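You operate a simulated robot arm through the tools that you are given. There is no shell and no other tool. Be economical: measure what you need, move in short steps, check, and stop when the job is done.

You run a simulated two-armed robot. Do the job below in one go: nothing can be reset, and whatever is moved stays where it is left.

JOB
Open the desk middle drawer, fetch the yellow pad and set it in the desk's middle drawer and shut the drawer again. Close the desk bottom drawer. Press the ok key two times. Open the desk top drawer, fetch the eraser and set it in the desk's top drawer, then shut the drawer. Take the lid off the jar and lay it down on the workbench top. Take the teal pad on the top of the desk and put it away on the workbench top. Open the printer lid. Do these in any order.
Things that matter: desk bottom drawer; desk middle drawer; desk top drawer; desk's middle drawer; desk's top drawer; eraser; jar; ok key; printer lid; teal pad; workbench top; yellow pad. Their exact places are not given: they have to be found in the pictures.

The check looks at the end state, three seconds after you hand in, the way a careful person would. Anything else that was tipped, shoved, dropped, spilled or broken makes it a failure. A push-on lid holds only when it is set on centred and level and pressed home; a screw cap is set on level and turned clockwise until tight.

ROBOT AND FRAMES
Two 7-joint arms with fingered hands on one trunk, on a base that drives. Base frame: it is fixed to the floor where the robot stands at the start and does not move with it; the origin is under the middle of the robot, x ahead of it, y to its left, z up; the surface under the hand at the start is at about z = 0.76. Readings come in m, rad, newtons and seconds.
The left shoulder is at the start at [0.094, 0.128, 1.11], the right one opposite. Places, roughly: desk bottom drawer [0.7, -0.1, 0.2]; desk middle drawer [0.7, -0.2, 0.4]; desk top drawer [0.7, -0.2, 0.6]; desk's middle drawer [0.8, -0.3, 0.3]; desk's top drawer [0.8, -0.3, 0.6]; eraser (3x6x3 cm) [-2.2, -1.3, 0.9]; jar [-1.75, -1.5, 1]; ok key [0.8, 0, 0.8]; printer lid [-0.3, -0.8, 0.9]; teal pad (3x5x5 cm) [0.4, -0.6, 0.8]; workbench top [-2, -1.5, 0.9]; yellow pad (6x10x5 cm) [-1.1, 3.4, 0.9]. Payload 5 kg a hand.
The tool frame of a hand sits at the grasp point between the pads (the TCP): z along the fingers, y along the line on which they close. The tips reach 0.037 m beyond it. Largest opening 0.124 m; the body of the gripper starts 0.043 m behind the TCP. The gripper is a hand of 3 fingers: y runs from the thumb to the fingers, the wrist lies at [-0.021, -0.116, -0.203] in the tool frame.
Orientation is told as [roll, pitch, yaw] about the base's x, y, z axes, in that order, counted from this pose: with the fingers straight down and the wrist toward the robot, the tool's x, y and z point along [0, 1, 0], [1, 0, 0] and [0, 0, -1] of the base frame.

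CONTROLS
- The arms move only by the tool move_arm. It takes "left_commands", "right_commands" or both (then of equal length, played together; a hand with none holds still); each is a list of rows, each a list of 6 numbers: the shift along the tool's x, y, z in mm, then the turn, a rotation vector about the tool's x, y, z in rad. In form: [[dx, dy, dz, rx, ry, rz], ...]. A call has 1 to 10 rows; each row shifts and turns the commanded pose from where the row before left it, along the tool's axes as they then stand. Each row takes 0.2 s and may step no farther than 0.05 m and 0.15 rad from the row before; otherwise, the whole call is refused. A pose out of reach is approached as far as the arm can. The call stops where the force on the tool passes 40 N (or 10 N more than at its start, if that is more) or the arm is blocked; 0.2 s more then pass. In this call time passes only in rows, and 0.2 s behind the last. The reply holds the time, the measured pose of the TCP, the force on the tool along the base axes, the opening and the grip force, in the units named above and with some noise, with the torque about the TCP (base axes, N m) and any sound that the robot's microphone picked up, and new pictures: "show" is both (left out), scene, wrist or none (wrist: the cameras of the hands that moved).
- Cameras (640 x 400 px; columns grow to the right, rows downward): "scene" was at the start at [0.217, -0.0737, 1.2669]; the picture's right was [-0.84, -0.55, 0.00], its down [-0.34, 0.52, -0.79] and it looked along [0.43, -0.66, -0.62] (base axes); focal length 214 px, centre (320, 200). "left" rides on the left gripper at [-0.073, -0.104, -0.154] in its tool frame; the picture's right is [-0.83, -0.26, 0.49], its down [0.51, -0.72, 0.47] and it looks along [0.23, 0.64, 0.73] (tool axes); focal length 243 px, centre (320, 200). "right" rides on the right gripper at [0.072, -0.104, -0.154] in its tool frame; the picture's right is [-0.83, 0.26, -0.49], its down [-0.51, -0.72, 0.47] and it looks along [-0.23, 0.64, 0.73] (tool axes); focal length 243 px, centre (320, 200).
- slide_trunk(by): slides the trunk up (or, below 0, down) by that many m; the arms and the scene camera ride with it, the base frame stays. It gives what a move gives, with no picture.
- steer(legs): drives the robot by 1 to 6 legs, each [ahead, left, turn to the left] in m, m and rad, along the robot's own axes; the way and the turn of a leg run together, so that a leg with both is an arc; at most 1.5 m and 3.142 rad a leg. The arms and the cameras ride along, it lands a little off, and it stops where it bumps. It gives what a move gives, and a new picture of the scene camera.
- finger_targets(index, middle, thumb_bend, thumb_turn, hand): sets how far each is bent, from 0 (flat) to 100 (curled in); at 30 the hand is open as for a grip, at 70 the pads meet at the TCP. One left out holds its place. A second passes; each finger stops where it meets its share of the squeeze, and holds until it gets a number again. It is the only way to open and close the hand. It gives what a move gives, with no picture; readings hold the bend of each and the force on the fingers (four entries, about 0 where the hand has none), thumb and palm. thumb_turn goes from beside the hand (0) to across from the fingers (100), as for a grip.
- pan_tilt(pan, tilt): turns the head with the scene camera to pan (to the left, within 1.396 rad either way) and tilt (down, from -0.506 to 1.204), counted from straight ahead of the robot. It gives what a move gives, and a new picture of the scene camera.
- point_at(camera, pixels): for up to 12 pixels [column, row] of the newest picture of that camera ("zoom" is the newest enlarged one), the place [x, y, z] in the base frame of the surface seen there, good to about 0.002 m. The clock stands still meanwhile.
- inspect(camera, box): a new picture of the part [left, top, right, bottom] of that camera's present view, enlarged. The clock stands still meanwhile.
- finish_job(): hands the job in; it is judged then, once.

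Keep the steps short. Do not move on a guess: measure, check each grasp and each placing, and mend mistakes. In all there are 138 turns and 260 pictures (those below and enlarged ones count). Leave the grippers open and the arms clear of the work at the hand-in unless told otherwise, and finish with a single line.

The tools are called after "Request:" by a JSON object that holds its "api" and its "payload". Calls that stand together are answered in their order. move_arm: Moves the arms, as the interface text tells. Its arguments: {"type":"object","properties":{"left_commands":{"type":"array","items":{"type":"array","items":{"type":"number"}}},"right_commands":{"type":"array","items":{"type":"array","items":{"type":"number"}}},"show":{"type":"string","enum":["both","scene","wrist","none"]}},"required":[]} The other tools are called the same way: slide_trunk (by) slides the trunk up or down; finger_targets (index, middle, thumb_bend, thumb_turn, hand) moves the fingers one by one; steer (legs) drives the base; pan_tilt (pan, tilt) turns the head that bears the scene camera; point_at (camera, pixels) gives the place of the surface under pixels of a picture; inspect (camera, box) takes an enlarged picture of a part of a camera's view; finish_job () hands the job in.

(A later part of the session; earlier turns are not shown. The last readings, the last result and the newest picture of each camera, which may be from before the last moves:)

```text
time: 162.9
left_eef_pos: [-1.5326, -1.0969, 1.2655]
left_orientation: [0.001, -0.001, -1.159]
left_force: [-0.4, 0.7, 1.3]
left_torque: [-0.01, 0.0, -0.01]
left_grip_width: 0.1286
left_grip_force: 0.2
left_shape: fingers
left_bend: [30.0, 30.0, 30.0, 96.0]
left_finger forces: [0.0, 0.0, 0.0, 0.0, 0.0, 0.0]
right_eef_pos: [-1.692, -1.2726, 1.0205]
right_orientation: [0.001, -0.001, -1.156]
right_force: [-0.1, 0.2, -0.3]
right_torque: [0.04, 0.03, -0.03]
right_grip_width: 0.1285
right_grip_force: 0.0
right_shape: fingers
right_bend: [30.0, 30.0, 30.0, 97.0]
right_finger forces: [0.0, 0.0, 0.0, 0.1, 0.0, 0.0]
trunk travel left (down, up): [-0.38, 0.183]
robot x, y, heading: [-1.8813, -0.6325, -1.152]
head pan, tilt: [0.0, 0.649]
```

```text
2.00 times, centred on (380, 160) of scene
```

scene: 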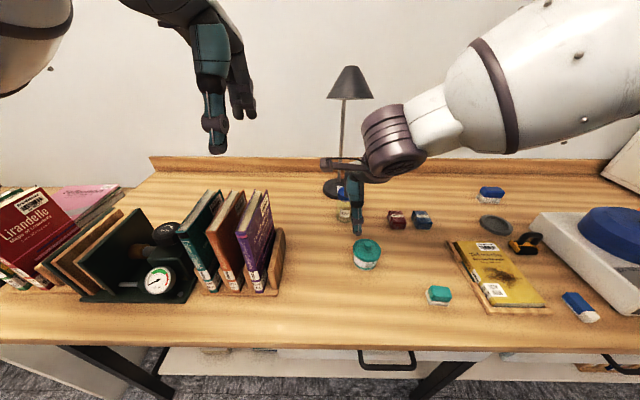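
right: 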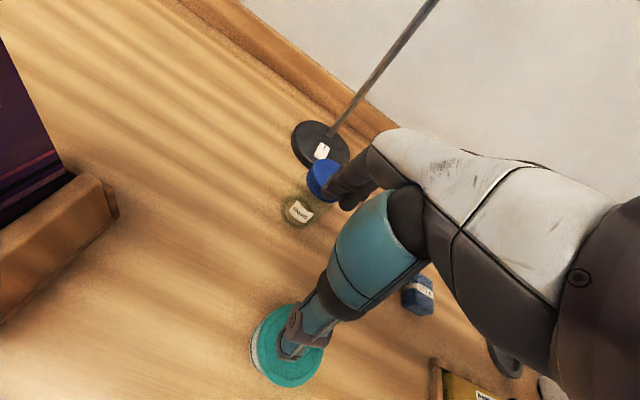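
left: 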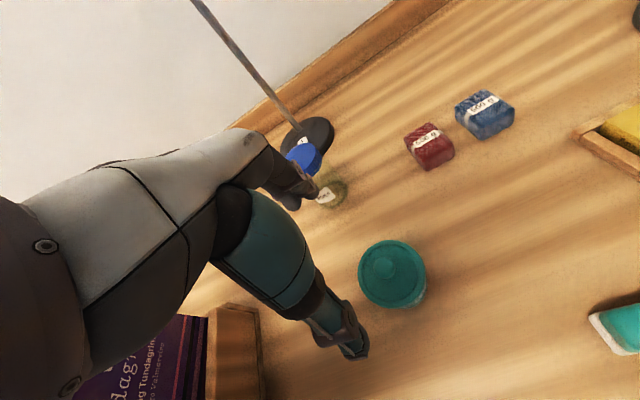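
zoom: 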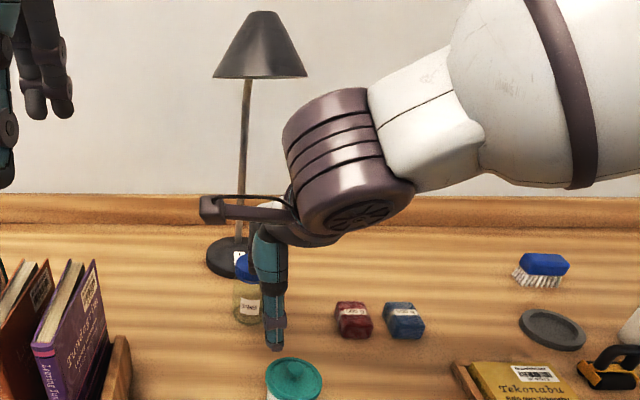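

Tilt the hand back 0.3 rad so the wrist clears the lamp head, then advance 122 mm over the lid.

Request:
{"api": "move_arm", "payload": {"right_commands": [[0, 0, 0, -0.15, 0, 0], [0, 0, 0, -0.15, 0, 0], [0, 39, 12, 0, 0, 0], [0, 39, 12, 0, 0, 0], [0, 38, 12, 0, 0, 0]], "show": "both"}}

Request:
{"api": "inspect", "payload": {"camera": "right", "box": [220, 130, 420, 330]}}

Request:
{"api": "inspect", "payload": {"camera": "scene", "box": [280, 60, 480, 260]}}

```text
time: 164.1
left_eef_pos: [-1.5317, -1.0975, 1.2643]
left_orientation: [0.001, -0.002, -1.155]
left_force: [0.4, -0.4, 0.7]
left_torque: [0.04, 0.04, -0.01]
left_grip_width: 0.1289
left_grip_force: 0.1
left_shape: fingers
left_bend: [30.0, 30.0, 30.0, 96.0]
left_finger forces: [0.0, 0.0, 0.0, 0.1, 0.0, 0.1]
right_eef_pos: [-1.6426, -1.3847, 1.0166]
right_orientation: [0.003, -0.302, -1.157]
right_force: [0.6, 0.4, 0.1]
right_torque: [-0.01, 0.05, 0.05]
right_grip_width: 0.1288
right_grip_force: 0.2
right_shape: fingers
right_bend: [30.0, 30.0, 30.0, 97.0]
right_finger forces: [0.0, 0.0, 0.0, 0.0, 0.0, 0.0]
trunk travel left (down, up): [-0.38, 0.183]
robot x, y, heading: [-1.8803, -0.6311, -1.156]
head pan, tilt: [0.0, 0.649]
```

scene: 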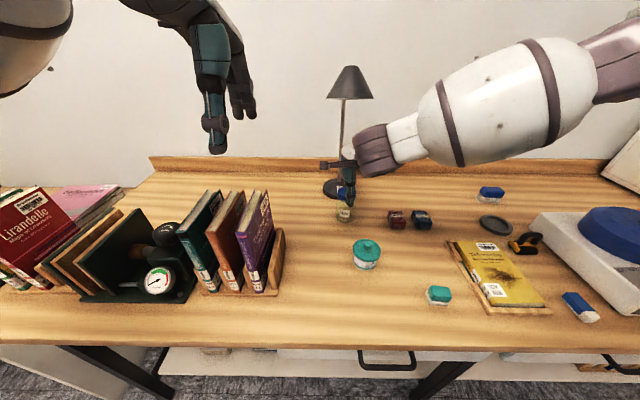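
right: 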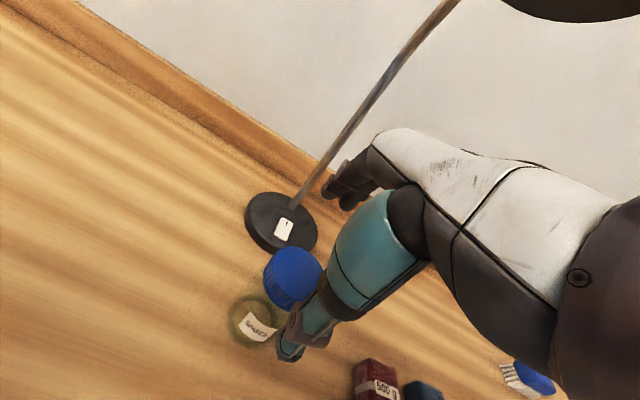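

```text
2.00 times, centred on (320, 230) of right
```

zoom: 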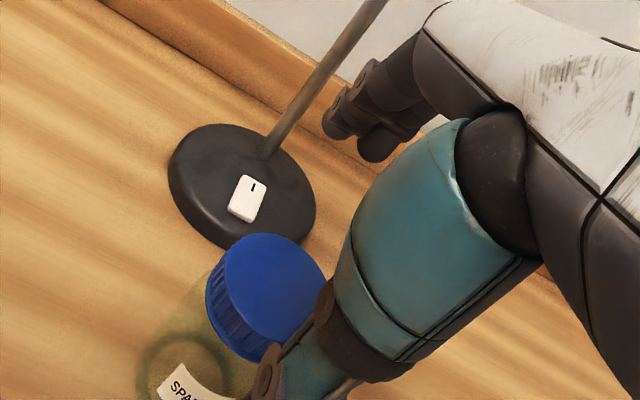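

```text
2.00 times, centred on (380, 160) of scene
```

zoom: 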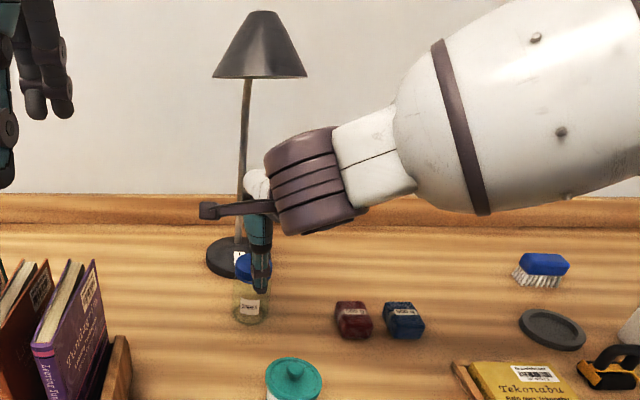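

Hand is under the lamp head, above the lid. Descend 38 mm, then level the hand.

Request:
{"api": "move_arm", "payload": {"right_commands": [[0, -6, 18, 0, 0, 0], [0, -6, 18, 0, 0, 0], [0, 0, 0, 0.15, 0, 0], [0, 0, 0, 0.15, 0, 0]], "show": "wrist"}}

Request:
{"api": "inspect", "payload": {"camera": "scene", "box": [300, 100, 420, 230]}}

```text
time: 165.1
left_eef_pos: [-1.5317, -1.098, 1.2662]
left_orientation: [-0.002, -0.004, -1.158]
left_force: [0.9, -0.9, -0.1]
left_torque: [0.02, 0.01, 0.0]
left_grip_width: 0.1288
left_grip_force: 0.2
left_shape: fingers
left_bend: [30.0, 30.0, 30.0, 96.0]
left_finger forces: [0.1, 0.0, 0.1, 0.0, 0.1, 0.0]
right_eef_pos: [-1.6439, -1.383, 0.9813]
right_orientation: [0.001, 0.0, -1.157]
right_force: [0.2, -0.4, -0.6]
right_torque: [0.0, -0.03, 0.0]
right_grip_width: 0.1287
right_grip_force: 0.0
right_shape: fingers
right_bend: [30.0, 30.0, 30.0, 97.0]
right_finger forces: [0.0, 0.0, 0.0, 0.1, 0.1, 0.0]
trunk travel left (down, up): [-0.38, 0.183]
robot x, y, heading: [-1.8812, -0.6319, -1.152]
head pan, tilt: [0.0, 0.649]
```

right: 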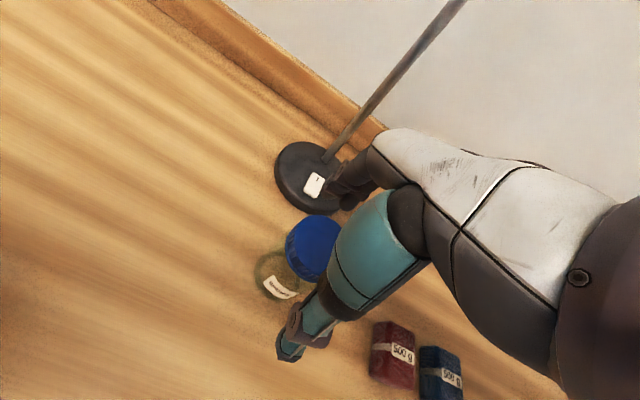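

```text
3.08 times, centred on (360, 165) of scene
```

zoom: 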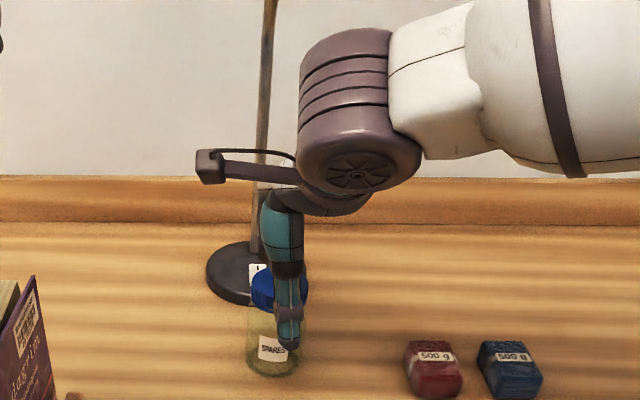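

Close on the lid.

Request:
{"api": "finger_targets", "payload": {"hand": "right", "index": 70, "middle": 70, "thumb_bend": 70}}

Request:
{"api": "inspect", "payload": {"camera": "scene", "box": [300, 150, 400, 230]}}

Request:
{"api": "inspect", "payload": {"camera": "right", "box": [220, 170, 380, 370]}}

```text
time: 166.1
left_eef_pos: [-1.5316, -1.0953, 1.2664]
left_orientation: [0.002, -0.003, -1.158]
left_force: [0.0, -0.3, -0.5]
left_torque: [0.02, 0.02, 0.02]
left_grip_width: 0.1292
left_grip_force: 0.0
left_shape: fingers
left_bend: [30.0, 30.0, 30.0, 96.0]
left_finger forces: [0.0, 0.0, 0.0, 0.1, 0.1, 0.1]
right_eef_pos: [-1.6445, -1.3817, 0.9822]
right_orientation: [0.002, -0.003, -1.156]
right_force: [-0.8, 0.6, 0.1]
right_torque: [0.03, 0.03, -0.02]
right_grip_width: 0.054
right_grip_force: 21.4
right_shape: fingers
right_bend: [58.0, 63.0, 55.0, 96.0]
right_finger forces: [12.3, 8.5, 0.0, 0.0, 21.9, 0.0]
trunk travel left (down, up): [-0.38, 0.183]
robot x, y, heading: [-1.8845, -0.6318, -1.156]
head pan, tilt: [0.0, 0.649]
```

```text
5.00 times, centred on (350, 190) of scene
```

zoom: 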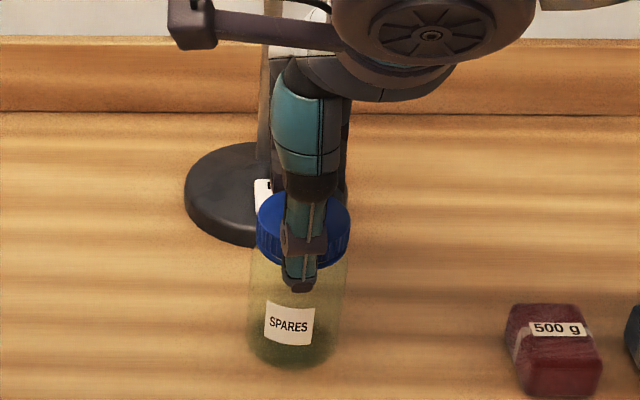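

```text
2.00 times, centred on (300, 270) of right
```

zoom: 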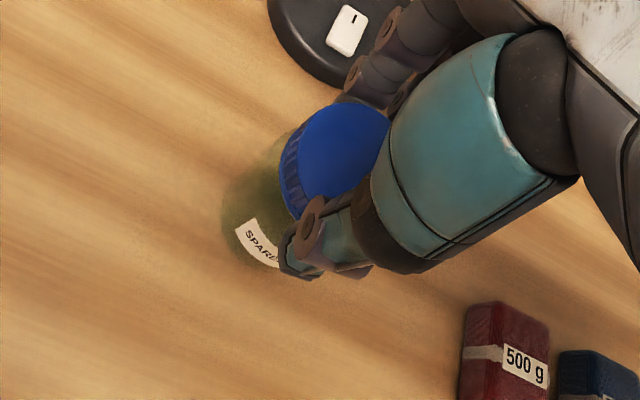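

Gripped (5.4 cm, 21 N). Twist counter-clockwise 0.4 rad and see whether the jar body follows.

Request:
{"api": "move_arm", "payload": {"right_commands": [[0, 0, 0, 0, 0, -0.1], [0, 0, 0, 0, 0, -0.1], [0, 0, 0, 0, 0, -0.1], [0, 0, 0, 0, 0, -0.1]], "show": "none"}}

Request:
{"api": "inspect", "payload": {"camera": "scene", "box": [300, 150, 400, 230]}}

```text
time: 167.1
left_eef_pos: [-1.5315, -1.0967, 1.2667]
left_orientation: [-0.001, -0.003, -1.157]
left_force: [-0.6, 0.2, 0.3]
left_torque: [0.02, -0.01, 0.0]
left_grip_width: 0.129
left_grip_force: 0.0
left_shape: fingers
left_bend: [30.0, 30.0, 30.0, 96.0]
left_finger forces: [0.0, 0.1, 0.0, 0.0, 0.1, 0.1]
right_eef_pos: [-1.6428, -1.3823, 0.9834]
right_orientation: [0.002, -0.001, -0.753]
right_force: [-0.6, -0.1, 0.5]
right_torque: [0.05, 0.02, -0.01]
right_grip_width: 0.0539
right_grip_force: 21.6
right_shape: fingers
right_bend: [58.0, 63.0, 55.0, 96.0]
right_finger forces: [12.3, 8.5, 0.0, 0.0, 21.8, 0.1]
trunk travel left (down, up): [-0.38, 0.183]
robot x, y, heading: [-1.8797, -0.6308, -1.16]
head pan, tilt: [0.0, 0.649]
```

```text
5.00 times, centred on (350, 190) of scene
```

zoom: 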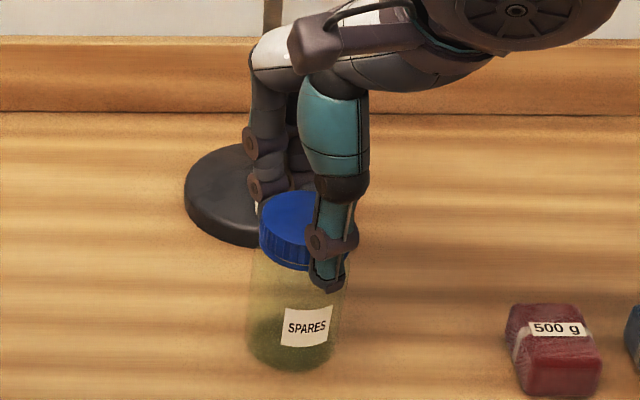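

The body turned along. Test whether it is a push-on lid: lift 10 mm.

Request:
{"api": "move_arm", "payload": {"right_commands": [[0, 0, -5, 0, 0, 0], [0, 0, -5, 0, 0, 0]], "show": "none"}}

Request:
{"api": "inspect", "payload": {"camera": "scene", "box": [300, 150, 400, 230]}}

```text
time: 167.7
left_eef_pos: [-1.5322, -1.0968, 1.2663]
left_orientation: [0.0, -0.004, -1.157]
left_force: [0.5, 0.5, 1.2]
left_torque: [0.01, -0.04, -0.04]
left_grip_width: 0.1287
left_grip_force: 0.0
left_shape: fingers
left_bend: [30.0, 30.0, 30.0, 96.0]
left_finger forces: [0.0, 0.0, 0.1, 0.1, 0.1, 0.0]
right_eef_pos: [-1.643, -1.3813, 0.9926]
right_orientation: [0.001, -0.001, -0.757]
right_force: [-0.9, 0.4, -1.6]
right_torque: [-0.03, 0.01, -0.01]
right_grip_width: 0.0537
right_grip_force: 21.3
right_shape: fingers
right_bend: [58.0, 63.0, 55.0, 96.0]
right_finger forces: [12.5, 8.3, 0.0, 0.0, 21.7, 0.0]
trunk travel left (down, up): [-0.38, 0.183]
robot x, y, heading: [-1.8813, -0.6279, -1.158]
head pan, tilt: [0.0, 0.649]
```

```text
5.00 times, centred on (350, 190) of scene
```

zoom: 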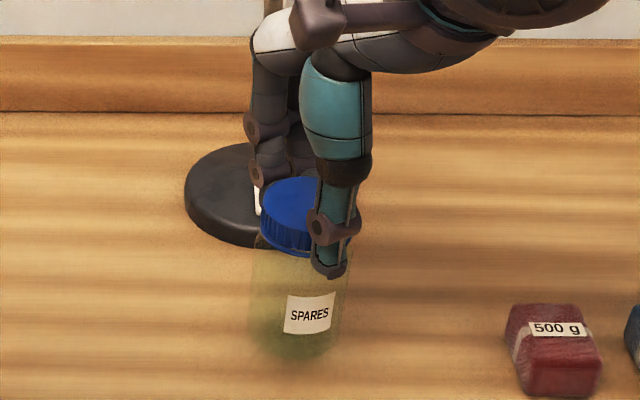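

The jar lifts as one piece, so it is a screw cap. I'll set it back down, wind back clockwise (body follows), then press down firmly for table friction and twist counter-clockwise.

Request:
{"api": "move_arm", "payload": {"right_commands": [[0, 0, 0, 0, 0, 0.15], [0, 0, 0, 0, 0, 0.15], [0, 0, 0, 0, 0, 0.15], [0, 0, 0, 0, 0, 0.15], [0, 0, 5, 0, 0, 0], [0, 0, 4, 0, 0, 0], [0, 0, 2, 0, 0, 0]], "show": "none"}}

Request:
{"api": "move_arm", "payload": {"right_commands": [[0, 0, 2, 0, 0, 0], [0, 0, 2, 0, 0, 0]], "show": "none"}}

Request:
{"api": "inspect", "payload": {"camera": "scene", "box": [300, 150, 400, 230]}}

```text
time: 169.3
left_eef_pos: [-1.5334, -1.0963, 1.2657]
left_orientation: [-0.001, -0.005, -1.157]
left_force: [0.9, 0.5, 0.4]
left_torque: [-0.04, -0.01, 0.0]
left_grip_width: 0.129
left_grip_force: 0.1
left_shape: fingers
left_bend: [30.0, 30.0, 30.0, 96.0]
left_finger forces: [0.0, 0.0, 0.1, 0.0, 0.0, 0.0]
right_eef_pos: [-1.6422, -1.3802, 0.9822]
right_orientation: [0.002, -0.002, -1.356]
right_force: [0.0, -0.7, 1.9]
right_torque: [0.02, 0.0, -0.04]
right_grip_width: 0.0537
right_grip_force: 20.2
right_shape: fingers
right_bend: [58.0, 63.0, 55.0, 96.0]
right_finger forces: [12.3, 8.4, 0.1, 0.0, 21.3, 0.1]
trunk travel left (down, up): [-0.38, 0.183]
robot x, y, heading: [-1.8816, -0.6313, -1.159]
head pan, tilt: [0.0, 0.649]
```

```text
time: 169.9
left_eef_pos: [-1.5329, -1.0942, 1.2666]
left_orientation: [0.0, -0.006, -1.156]
left_force: [0.0, -0.7, -0.6]
left_torque: [0.04, -0.01, -0.03]
left_grip_width: 0.1284
left_grip_force: 0.1
left_shape: fingers
left_bend: [30.0, 30.0, 30.0, 96.0]
left_finger forces: [0.0, 0.0, 0.1, 0.0, 0.0, 0.0]
right_eef_pos: [-1.6426, -1.3802, 0.9794]
right_orientation: [0.004, -0.005, -1.356]
right_force: [1.5, -2.9, 15.9]
right_torque: [0.12, -0.12, -0.02]
right_grip_width: 0.0529
right_grip_force: 20.9
right_shape: fingers
right_bend: [58.0, 64.0, 56.0, 96.0]
right_finger forces: [12.9, 7.7, 0.1, 0.0, 21.0, 0.0]
trunk travel left (down, up): [-0.38, 0.183]
robot x, y, heading: [-1.8743, -0.6347, -1.158]
head pan, tilt: [0.0, 0.649]
```

```text
5.00 times, centred on (350, 190) of scene
```

zoom: 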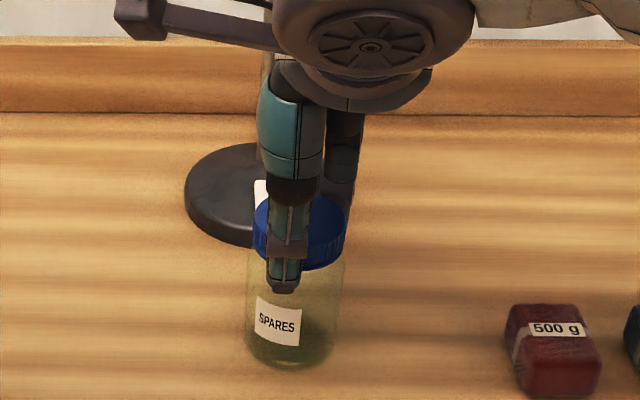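

Pressing 16 N. Press 1.5 mm more and twist counter-clockwise 0.5 rad.

Request:
{"api": "move_arm", "payload": {"right_commands": [[0, 0, 1.5, 0, 0, 0], [0, 0, 0, 0, 0, -0.1], [0, 0, 0, 0, 0, -0.1], [0, 0, 0, 0, 0, -0.1], [0, 0, 0, 0, 0, -0.1], [0, 0, 0, 0, 0, -0.1]], "show": "none"}}

Request:
{"api": "inspect", "payload": {"camera": "scene", "box": [300, 150, 400, 230]}}

```text
time: 171.3
left_eef_pos: [-1.5326, -1.0954, 1.2678]
left_orientation: [-0.002, -0.005, -1.159]
left_force: [0.5, -0.5, 0.3]
left_torque: [0.0, -0.04, 0.0]
left_grip_width: 0.1292
left_grip_force: 0.1
left_shape: fingers
left_bend: [30.0, 30.0, 30.0, 96.0]
left_finger forces: [0.0, 0.0, 0.0, 0.1, 0.0, 0.1]
right_eef_pos: [-1.6442, -1.38, 0.9771]
right_orientation: [-0.001, -0.004, -0.854]
right_force: [-0.3, 3.6, 16.0]
right_torque: [0.32, 0.11, -0.03]
right_grip_width: 0.0516
right_grip_force: 21.7
right_shape: fingers
right_bend: [59.0, 65.0, 57.0, 95.0]
right_finger forces: [11.8, 8.4, 0.0, 0.0, 22.9, 0.1]
trunk travel left (down, up): [-0.38, 0.183]
robot x, y, heading: [-1.8793, -0.6303, -1.16]
head pan, tilt: [0.0, 0.649]
```

```text
5.00 times, centred on (350, 190) of scene
```

zoom: 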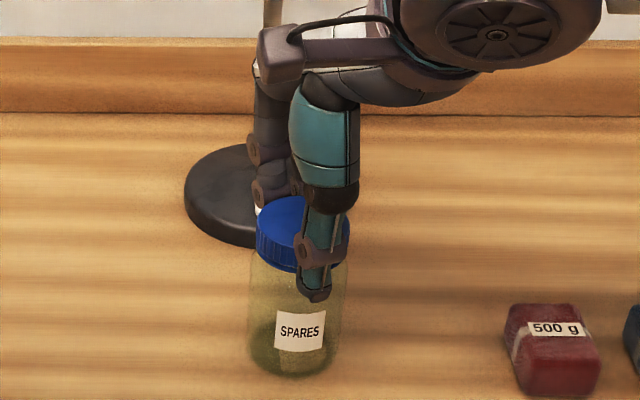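

The body follows even under pressure, so it needs a second hand. I'll carry the jar (held by its lid) out from under the lamp — straight along +y, passing 11 cm from the pot — then up into free air.

Request:
{"api": "move_arm", "payload": {"right_commands": [[0, 0, -10, 0, 0, 0], [0, 0, -10, 0, 0, 0], [24.6, -28.3, 0, 0, 0, 0], [24.6, -28.3, 0, 0, 0, 0], [24.6, -28.3, 0, 0, 0, 0], [24.6, -28.3, -5, 0, 0, 0], [0, 0, -40, 0, 0, 0], [0, 0, -50, 0, 0, 0], [0, 0, -50, 0, 0, 0]], "show": "scene"}}

Request:
{"api": "inspect", "payload": {"camera": "scene", "box": [280, 60, 480, 290]}}

```text
time: 173.3
left_eef_pos: [-1.5329, -1.0961, 1.2673]
left_orientation: [0.001, -0.004, -1.158]
left_force: [0.0, -0.7, 0.0]
left_torque: [-0.04, -0.03, -0.01]
left_grip_width: 0.129
left_grip_force: 0.0
left_shape: fingers
left_bend: [30.0, 30.0, 30.0, 96.0]
left_finger forces: [0.0, 0.0, 0.1, 0.1, 0.0, 0.0]
right_eef_pos: [-1.6415, -1.2286, 1.1419]
right_orientation: [0.0, -0.002, -0.856]
right_force: [0.4, 0.6, -2.2]
right_torque: [-0.03, 0.01, -0.02]
right_grip_width: 0.0515
right_grip_force: 21.3
right_shape: fingers
right_bend: [59.0, 65.0, 57.0, 95.0]
right_finger forces: [13.6, 8.7, 0.0, 0.0, 20.9, 0.1]
trunk travel left (down, up): [-0.38, 0.183]
robot x, y, heading: [-1.8796, -0.6321, -1.153]
head pan, tilt: [0.0, 0.649]
```

scene: 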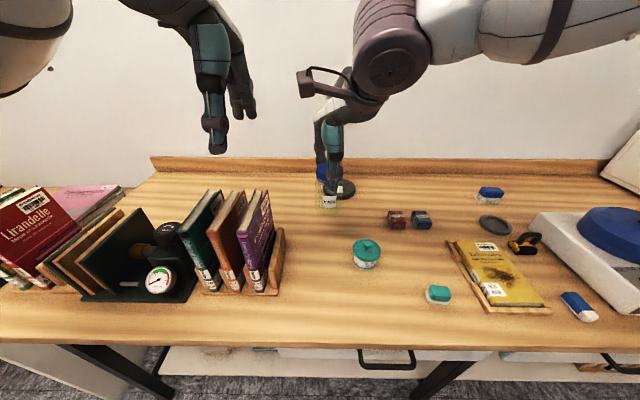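

```text
1.74 times, centred on (380, 175) of scene
```

zoom: 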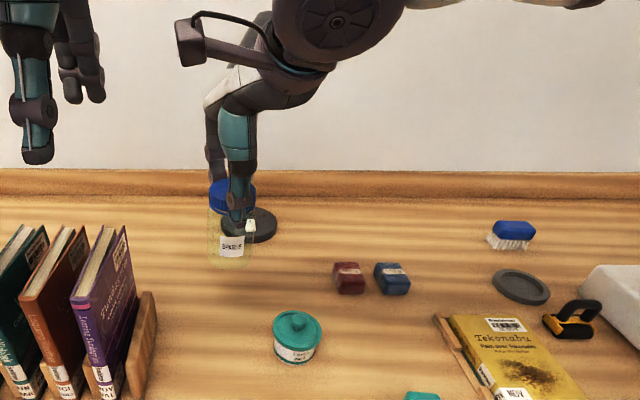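

Jar is held in air. Drive back/right to a clear working area above the middle of the bench, and swing the left hand out to the left, rolling it to point rightwards.

Request:
{"api": "steer", "payload": {"legs": [[-0.2, 0, 0], [0, -0.25, 0]]}}

Request:
{"api": "move_arm", "payload": {"left_commands": [[50, 0, 0, 0, 0, 0], [50, 0, 0, 0, 0, 0], [50, 0, 0, 0, 0, 0], [0, 0, 0, 0, -0.15, 0], [0, 0, 0, 0, -0.15, 0], [0, 0, 0, 0, -0.15, 0], [0, 0, 0, 0, -0.15, 0], [0, 0, 0, 0, -0.15, 0], [0, 0, 0, 0, -0.15, 0], [0, 0, 0, 0, -0.15, 0]], "show": "both"}}

```text
time: 177.3
left_eef_pos: [-1.84, -1.0161, 1.2672]
left_orientation: [0.0, -0.004, -1.158]
left_force: [-0.7, 0.3, -0.2]
left_torque: [0.02, 0.03, 0.0]
left_grip_width: 0.1289
left_grip_force: 0.1
left_shape: fingers
left_bend: [30.0, 30.0, 30.0, 96.0]
left_finger forces: [0.0, 0.0, 0.1, 0.0, 0.0, 0.0]
right_eef_pos: [-1.9482, -1.1486, 1.1407]
right_orientation: [-0.001, -0.002, -0.857]
right_force: [0.2, 0.0, -1.5]
right_torque: [-0.02, 0.01, 0.06]
right_grip_width: 0.052
right_grip_force: 21.6
right_shape: fingers
right_bend: [59.0, 65.0, 57.0, 95.0]
right_finger forces: [13.6, 8.8, 0.1, 0.1, 20.7, 0.1]
trunk travel left (down, up): [-0.38, 0.183]
robot x, y, heading: [-2.1875, -0.5499, -1.159]
head pan, tilt: [0.0, 0.649]
```

scene: 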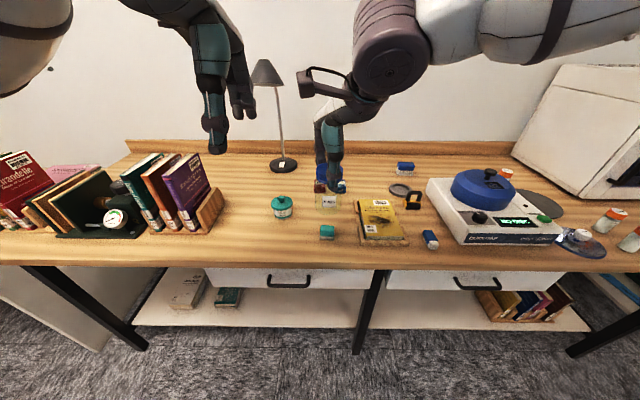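

```text
time: 179.5
left_eef_pos: [-1.7008, -0.956, 1.2649]
left_orientation: [-1.05, -0.003, -1.158]
left_force: [0.0, 0.4, -0.4]
left_torque: [0.0, 0.01, 0.0]
left_grip_width: 0.129
left_grip_force: 0.0
left_shape: fingers
left_bend: [30.0, 30.0, 30.0, 96.0]
left_finger forces: [0.1, 0.0, 0.0, 0.0, 0.0, 0.0]
right_eef_pos: [-1.9477, -1.1487, 1.1412]
right_orientation: [0.0, -0.001, -0.858]
right_force: [0.5, 0.0, -1.5]
right_torque: [0.0, 0.01, -0.02]
right_grip_width: 0.0517
right_grip_force: 21.7
right_shape: fingers
right_bend: [59.0, 65.0, 57.0, 95.0]
right_finger forces: [13.8, 8.8, 0.1, 0.2, 20.7, 0.0]
trunk travel left (down, up): [-0.38, 0.183]
robot x, y, heading: [-2.1869, -0.5481, -1.159]
head pan, tilt: [0.0, 0.649]
```

scene: 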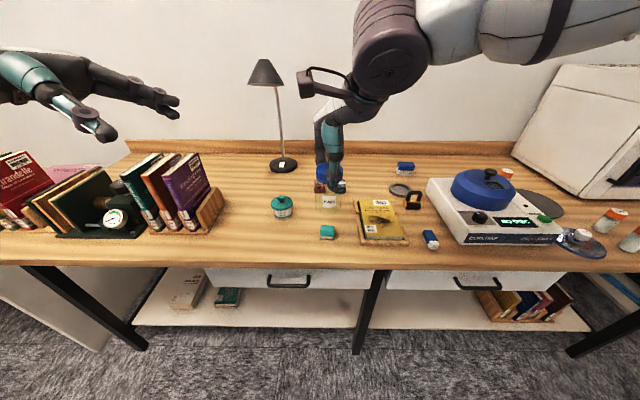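
left: 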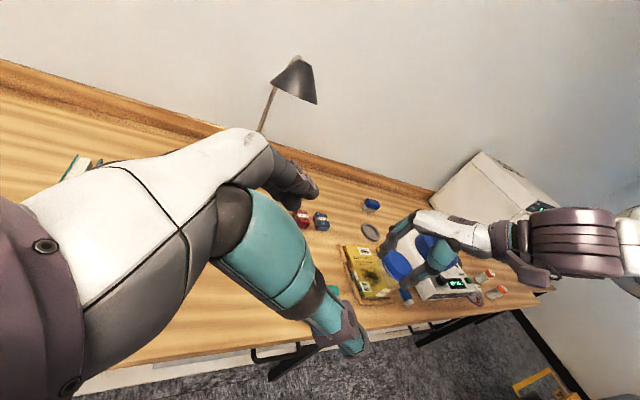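

Left hand points right now. Measure the hanging jar body precisely.

Request:
{"api": "inspect", "payload": {"camera": "scene", "box": [290, 130, 370, 230]}}

Request:
{"api": "inspect", "payload": {"camera": "left", "box": [340, 180, 520, 310]}}

```text
4.00 times, centred on (330, 180) of scene
```

zoom: 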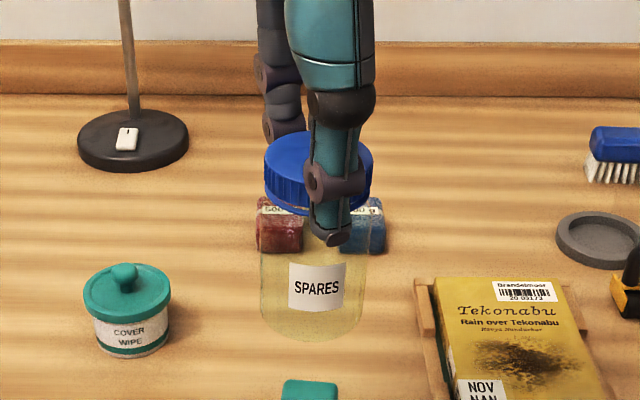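

```text
3.08 times, centred on (430, 245) of left
```

zoom: 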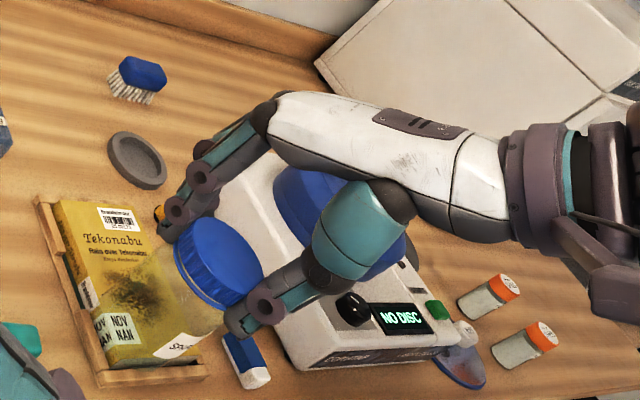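

Jar hangs vertically at (-1.948,-1.149), base z≈1.025. Bring the left hand level with the jar (rolled 75°), stopping 12 cm to its left, then down to z 1.05.

Request:
{"api": "move_arm", "payload": {"left_commands": [[0, 39, 0, 0, -0.125, 0], [0, 39, 0, 0, -0.125, 0], [-10.7, 0, 38.5, 0, 0, 0], [-10.7, 0, 38.5, 0, 0, 0], [-10.7, 0, 38.5, 0, 0, 0], [-10.7, 0, 38.5, 0, 0, 0]], "show": "none"}}

Request:
{"api": "move_arm", "payload": {"left_commands": [[41.4, 0, 11.5, 0, 0, 0], [41.4, 0, 11.5, 0, 0, 0], [41.4, 0, 11.5, 0, 0, 0], [41.4, 0, 11.5, 0, 0, 0], [41.4, 0, 11.5, 0, 0, 0]], "show": "both"}}

```text
time: 180.9
left_eef_pos: [-1.8164, -1.0909, 1.2663]
left_orientation: [-1.294, -0.004, -1.158]
left_force: [-0.3, -0.4, 0.8]
left_torque: [-0.02, -0.01, 0.03]
left_grip_width: 0.1288
left_grip_force: 0.1
left_shape: fingers
left_bend: [30.0, 30.0, 30.0, 96.0]
left_finger forces: [0.0, 0.1, 0.0, 0.1, 0.0, 0.0]
right_eef_pos: [-1.9501, -1.1508, 1.1415]
right_orientation: [0.004, -0.001, -0.856]
right_force: [-1.1, -0.2, -2.2]
right_torque: [0.0, -0.05, 0.01]
right_grip_width: 0.0516
right_grip_force: 21.4
right_shape: fingers
right_bend: [59.0, 65.0, 57.0, 95.0]
right_finger forces: [13.6, 8.8, 0.0, 0.1, 20.5, 0.1]
trunk travel left (down, up): [-0.38, 0.183]
robot x, y, heading: [-2.1863, -0.5515, -1.156]
head pan, tilt: [0.0, 0.649]
```

```text
time: 182.1
left_eef_pos: [-1.8158, -1.0916, 1.0522]
left_orientation: [-1.301, -0.004, -1.158]
left_force: [0.6, 0.3, -0.1]
left_torque: [0.0, -0.05, -0.01]
left_grip_width: 0.1289
left_grip_force: 0.1
left_shape: fingers
left_bend: [30.0, 30.0, 30.0, 96.0]
left_finger forces: [0.0, 0.1, 0.0, 0.1, 0.1, 0.0]
right_eef_pos: [-1.9478, -1.1495, 1.1408]
right_orientation: [0.001, -0.002, -0.857]
right_force: [0.7, 0.1, -1.3]
right_torque: [-0.01, -0.02, 0.0]
right_grip_width: 0.0516
right_grip_force: 22.0
right_shape: fingers
right_bend: [59.0, 65.0, 57.0, 95.0]
right_finger forces: [13.8, 8.9, 0.1, 0.1, 20.6, 0.0]
trunk travel left (down, up): [-0.38, 0.183]
robot x, y, heading: [-2.1905, -0.5498, -1.156]
head pan, tilt: [0.0, 0.649]
```

scene: 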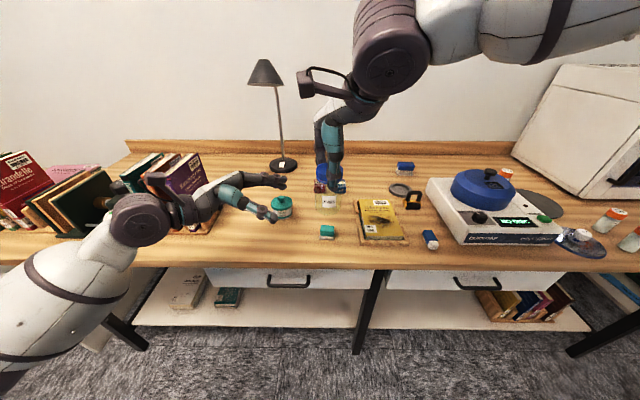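
left: 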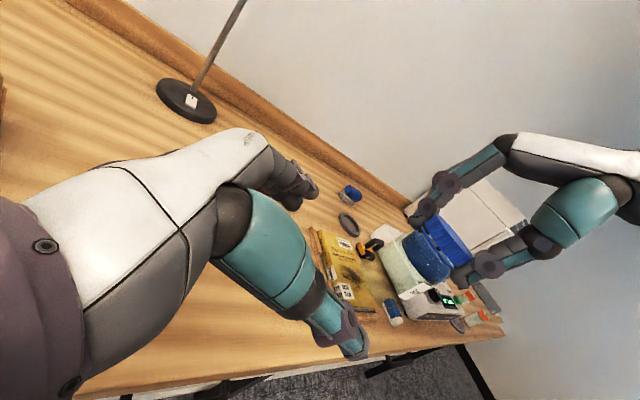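

Aligned fore-aft (0 mm off). Slide right 129 mm so the open hand straddles the jar body.

Request:
{"api": "move_arm", "payload": {"left_commands": [[-11.5, 0, 41.4, 0, 0, 0], [-11.5, 0, 41.4, 0, 0, 0], [-11.5, 0, 41.4, 0, 0, 0]], "show": "both"}}

Request:
{"api": "inspect", "payload": {"camera": "scene", "box": [230, 110, 390, 250]}}

```text
time: 182.9
left_eef_pos: [-1.9389, -1.1456, 1.0489]
left_orientation: [-1.296, -0.003, -1.156]
left_force: [-0.1, -0.8, 0.2]
left_torque: [0.0, 0.02, -0.02]
left_grip_width: 0.1289
left_grip_force: 0.1
left_shape: fingers
left_bend: [30.0, 30.0, 30.0, 96.0]
left_finger forces: [0.0, 0.1, 0.0, 0.1, 0.0, 0.1]
right_eef_pos: [-1.9504, -1.1499, 1.1406]
right_orientation: [0.004, -0.001, -0.857]
right_force: [0.0, 0.1, -1.3]
right_torque: [0.01, -0.03, 0.04]
right_grip_width: 0.0516
right_grip_force: 21.4
right_shape: fingers
right_bend: [59.0, 65.0, 57.0, 95.0]
right_finger forces: [13.7, 8.9, 0.0, 0.0, 20.5, 0.0]
trunk travel left (down, up): [-0.38, 0.183]
robot x, y, heading: [-2.1862, -0.5537, -1.161]
head pan, tilt: [0.0, 0.649]
```

scene: 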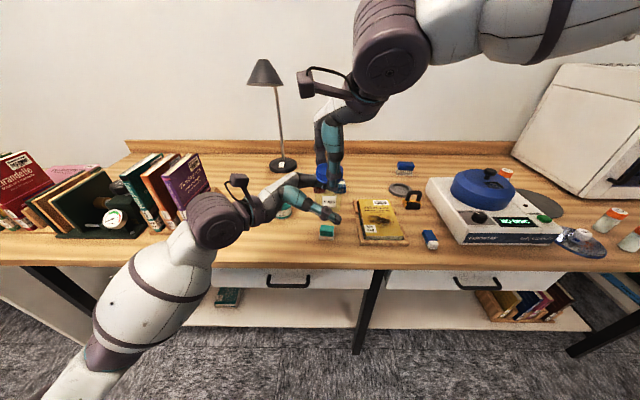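
left: 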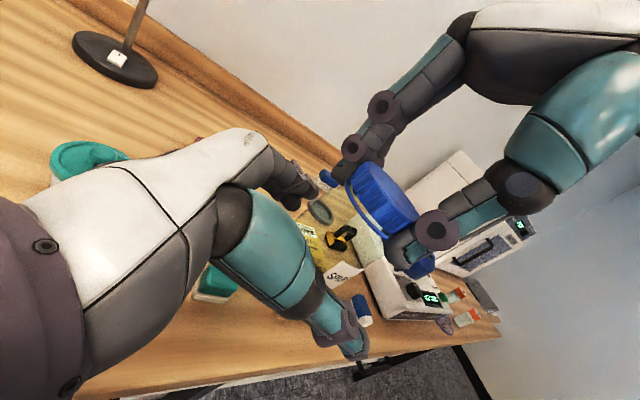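

```text
2.86 times, centred on (310, 180) of scene
```

zoom: 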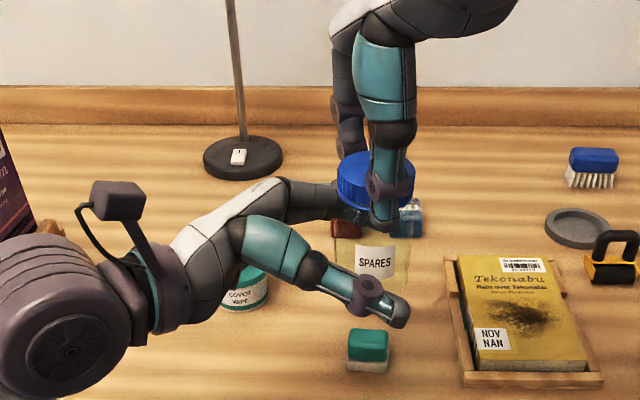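

Straddled. Close the left hand on the body.

Request:
{"api": "finger_targets", "payload": {"hand": "left", "index": 70, "middle": 70, "thumb_bend": 70}}

Request:
{"api": "inspect", "payload": {"camera": "scene", "box": [250, 110, 390, 250]}}

Request:
{"api": "inspect", "payload": {"camera": "left", "box": [240, 70, 540, 370]}}

```text
time: 183.9
left_eef_pos: [-1.9363, -1.1453, 1.0483]
left_orientation: [-1.298, -0.001, -1.16]
left_force: [-4.1, 5.7, -0.3]
left_torque: [0.02, -0.06, -0.11]
left_grip_width: 0.0538
left_grip_force: 30.3
left_shape: fingers
left_bend: [58.0, 61.0, 55.0, 99.0]
left_finger forces: [15.5, 10.7, 0.1, 0.0, 34.0, 0.1]
right_eef_pos: [-1.9489, -1.1486, 1.1408]
right_orientation: [0.003, -0.003, -0.858]
right_force: [3.1, -5.1, 0.8]
right_torque: [-0.42, -0.24, 0.03]
right_grip_width: 0.0516
right_grip_force: 21.9
right_shape: fingers
right_bend: [58.0, 64.0, 57.0, 96.0]
right_finger forces: [14.2, 11.4, 0.0, 0.0, 18.1, 0.0]
trunk travel left (down, up): [-0.38, 0.183]
robot x, y, heading: [-2.1862, -0.5496, -1.156]
head pan, tilt: [0.0, 0.649]
```

```text
2.86 times, centred on (320, 180) of scene
```

zoom: 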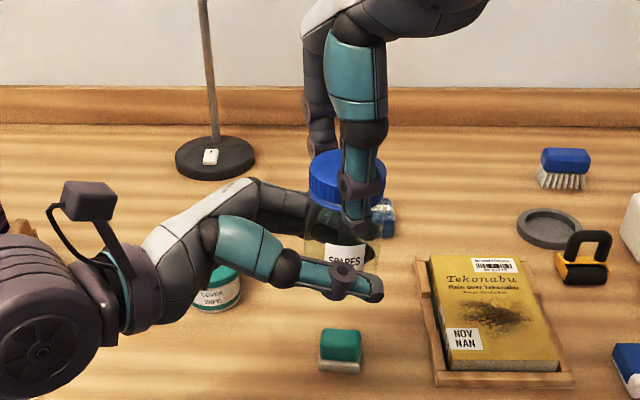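

```text
1.33 times, centred on (390, 220) of left
```

zoom: 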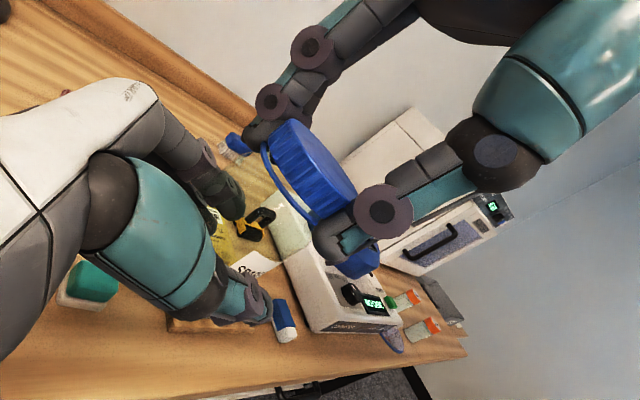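

Both hands hold. Twist the lid counter-clockwise 0.4 rad with the right hand.

Request:
{"api": "move_arm", "payload": {"right_commands": [[0, 0, 0, 0, 0, -0.1], [0, 0, 0, 0, 0, -0.1], [0, 0, 0, 0, 0, -0.1], [0, 0, 0, 0, 0, -0.1]], "show": "none"}}

Request:
{"api": "inspect", "payload": {"camera": "scene", "box": [250, 110, 390, 250]}}

Request:
{"api": "inspect", "payload": {"camera": "left", "box": [240, 70, 540, 370]}}

```text
time: 184.9
left_eef_pos: [-1.9366, -1.1455, 1.0499]
left_orientation: [-1.299, -0.002, -1.159]
left_force: [-2.6, 9.7, -3.0]
left_torque: [-0.12, -0.14, 0.31]
left_grip_width: 0.0534
left_grip_force: 29.1
left_shape: fingers
left_bend: [59.0, 62.0, 55.0, 99.0]
left_finger forces: [13.3, 9.8, 0.0, 0.0, 35.1, 0.1]
right_eef_pos: [-1.949, -1.1502, 1.1404]
right_orientation: [0.001, -0.004, -0.455]
right_force: [2.1, -8.9, 2.1]
right_torque: [-0.71, -0.21, -0.42]
right_grip_width: 0.0505
right_grip_force: 25.8
right_shape: fingers
right_bend: [58.0, 64.0, 57.0, 94.0]
right_finger forces: [16.0, 18.7, 0.0, 0.0, 17.9, 0.0]
trunk travel left (down, up): [-0.38, 0.183]
robot x, y, heading: [-2.1852, -0.5515, -1.157]
head pan, tilt: [0.0, 0.649]
```

```text
2.86 times, centred on (320, 180) of scene
```

zoom: 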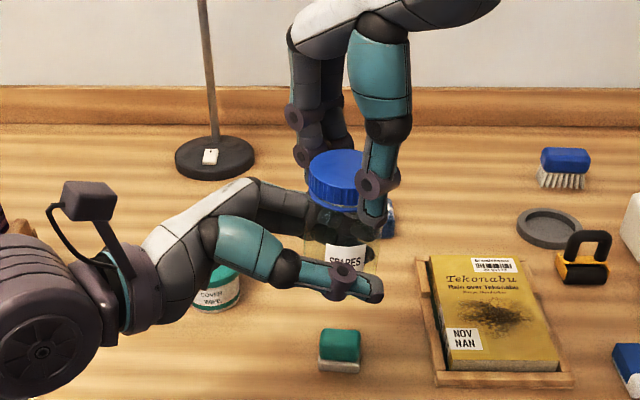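

```text
1.33 times, centred on (390, 220) of left
```

zoom: 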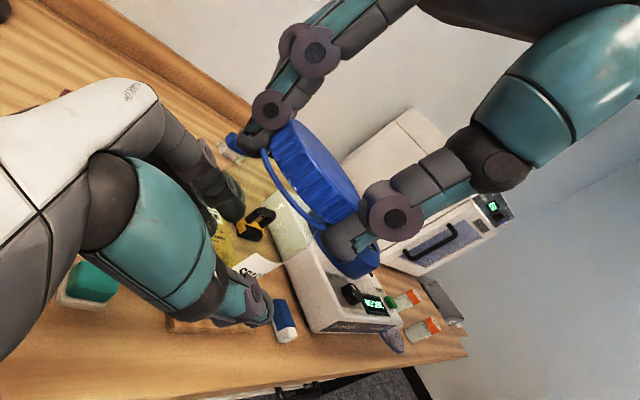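

Body held; a torque of 0.4 N·m shows. Continue 0.4 rad.

Request:
{"api": "move_arm", "payload": {"right_commands": [[0, 0, 0, 0, 0, -0.1], [0, 0, 0, 0, 0, -0.1], [0, 0, 0, 0, 0, -0.1], [0, 0, 0, 0, 0, -0.1]], "show": "none"}}

Request:
{"api": "inspect", "payload": {"camera": "scene", "box": [290, 130, 370, 220]}}

Request:
{"api": "inspect", "payload": {"camera": "left", "box": [340, 120, 480, 300]}}

```text
time: 185.9
left_eef_pos: [-1.937, -1.1462, 1.0487]
left_orientation: [-1.3, 0.0, -1.161]
left_force: [-9.8, 16.2, -1.3]
left_torque: [-0.3, -0.11, 0.63]
left_grip_width: 0.0518
left_grip_force: 29.5
left_shape: fingers
left_bend: [61.0, 64.0, 55.0, 99.0]
left_finger forces: [12.1, 7.3, 0.0, 0.0, 39.2, 0.0]
right_eef_pos: [-1.9489, -1.15, 1.1411]
right_orientation: [-0.002, -0.003, -0.056]
right_force: [9.3, -15.7, 1.5]
right_torque: [-1.11, -0.77, -0.86]
right_grip_width: 0.0506
right_grip_force: 33.4
right_shape: fingers
right_bend: [56.0, 64.0, 59.0, 93.0]
right_finger forces: [21.1, 28.8, 0.0, 0.0, 16.9, 0.1]
trunk travel left (down, up): [-0.38, 0.183]
robot x, y, heading: [-2.1906, -0.5475, -1.16]
head pan, tilt: [0.0, 0.649]
```

```text
4.44 times, centred on (330, 175) of scene
```

zoom: 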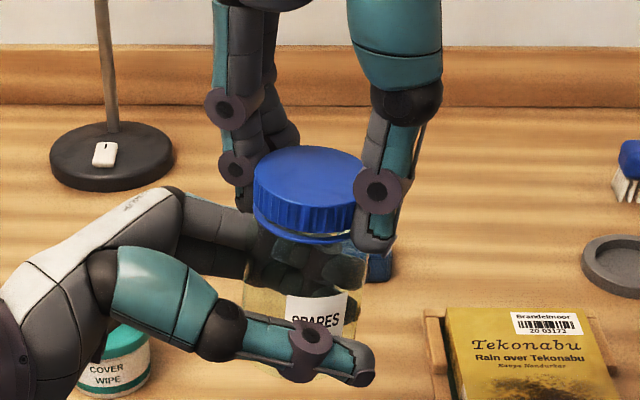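

```text
2.22 times, centred on (410, 210) of left
```

zoom: 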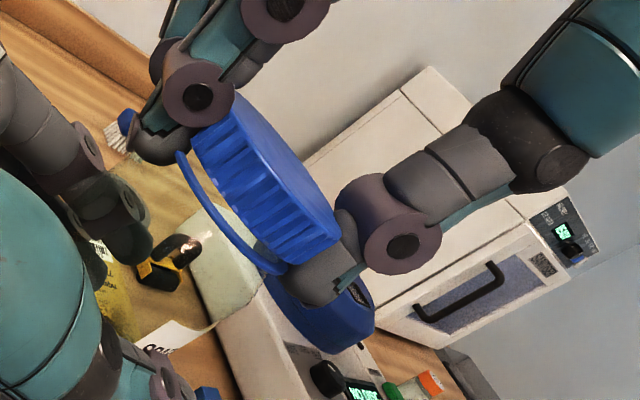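

The lid seems to have risen above the ring a little; side loads are building. Release the right hand, wind back clockwise 0.9 rad, and regrip.

Request:
{"api": "finger_targets", "payload": {"hand": "right", "index": 45, "middle": 45, "thumb_bend": 42}}

Request:
{"api": "inspect", "payload": {"camera": "left", "box": [340, 120, 480, 300]}}

Request:
{"api": "inspect", "payload": {"camera": "scene", "box": [290, 130, 370, 220]}}

```text
time: 186.9
left_eef_pos: [-1.9365, -1.1461, 1.0489]
left_orientation: [-1.298, -0.004, -1.158]
left_force: [-0.5, -0.1, -0.6]
left_torque: [0.0, -0.03, 0.0]
left_grip_width: 0.0516
left_grip_force: 29.2
left_shape: fingers
left_bend: [59.0, 63.0, 58.0, 99.0]
left_finger forces: [18.0, 10.6, 0.0, 0.0, 29.6, 0.1]
right_eef_pos: [-1.9481, -1.1498, 1.1401]
right_orientation: [0.0, 0.0, -0.055]
right_force: [-0.5, 0.4, 0.2]
right_torque: [-0.03, -0.03, 0.03]
right_grip_width: 0.0873
right_grip_force: 0.1
right_shape: fingers
right_bend: [45.0, 45.0, 42.0, 97.0]
right_finger forces: [0.1, 0.1, 0.0, 0.0, 0.0, 0.0]
trunk travel left (down, up): [-0.38, 0.183]
robot x, y, heading: [-2.1875, -0.5525, -1.159]
head pan, tilt: [0.0, 0.649]
```

```text
2.22 times, centred on (410, 210) of left
```

zoom: 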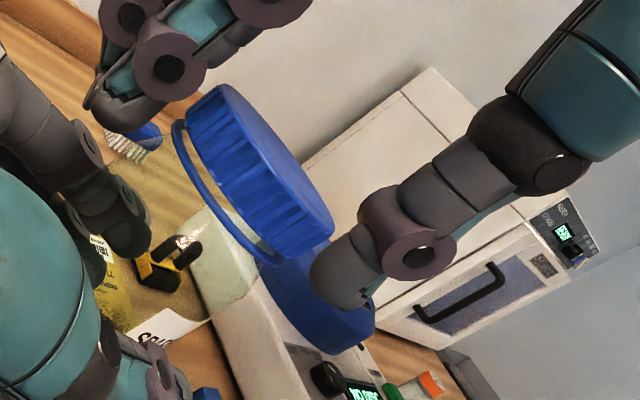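

```text
4.44 times, centred on (330, 175) of scene
```

zoom: 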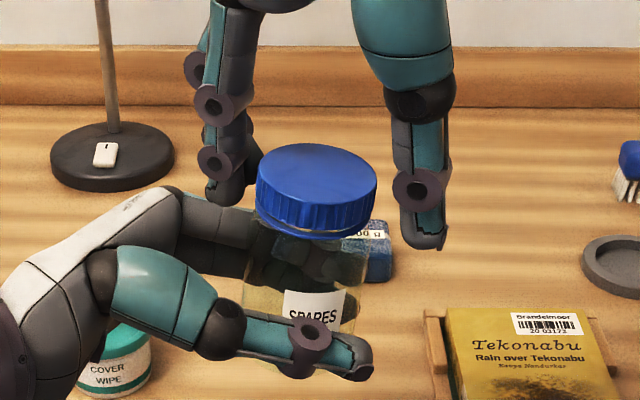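

Request:
{"api": "point_at", "payload": {"camera": "zoom", "pixels": [[316, 175], [262, 185], [373, 180], [316, 148], [316, 205], [310, 238], [316, 215]]}}

Request:
{"api": "move_arm", "payload": {"right_commands": [[0, 0, 0, 0, 0, 0.15], [0, 0, 0, 0, 0, 0.15], [0, 0, 0, 0, 0, 0.15], [0, 0, 0, 0, 0, 0.15], [0, 0, 0, 0, 0, 0.15], [0, 0, 0, 0, 0, 0.15], [0, 0, 0, 0, 0, 0.15], [0, 0, 0, 0, 0, 0.15]], "show": "none"}}

```text
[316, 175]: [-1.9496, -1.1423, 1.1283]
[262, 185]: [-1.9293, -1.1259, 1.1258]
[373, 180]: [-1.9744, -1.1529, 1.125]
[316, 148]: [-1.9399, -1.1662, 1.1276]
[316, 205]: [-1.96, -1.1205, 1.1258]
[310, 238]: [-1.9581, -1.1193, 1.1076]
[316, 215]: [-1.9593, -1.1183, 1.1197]
```

```text
time: 188.7
left_eef_pos: [-1.9351, -1.145, 1.0497]
left_orientation: [-1.298, -0.001, -1.159]
left_force: [0.4, -1.0, 0.3]
left_torque: [0.01, 0.02, -0.04]
left_grip_width: 0.0516
left_grip_force: 29.6
left_shape: fingers
left_bend: [59.0, 63.0, 58.0, 99.0]
left_finger forces: [17.8, 10.5, 0.0, 0.0, 29.5, 0.1]
right_eef_pos: [-1.9478, -1.15, 1.1418]
right_orientation: [0.001, 0.001, -1.258]
right_force: [0.5, -0.5, -0.6]
right_torque: [0.0, 0.01, -0.04]
right_grip_width: 0.0872
right_grip_force: 0.1
right_shape: fingers
right_bend: [45.0, 45.0, 42.0, 97.0]
right_finger forces: [0.0, 0.1, 0.0, 0.0, 0.0, 0.1]
trunk travel left (down, up): [-0.38, 0.183]
robot x, y, heading: [-2.1872, -0.5506, -1.155]
head pan, tilt: [0.0, 0.649]
```

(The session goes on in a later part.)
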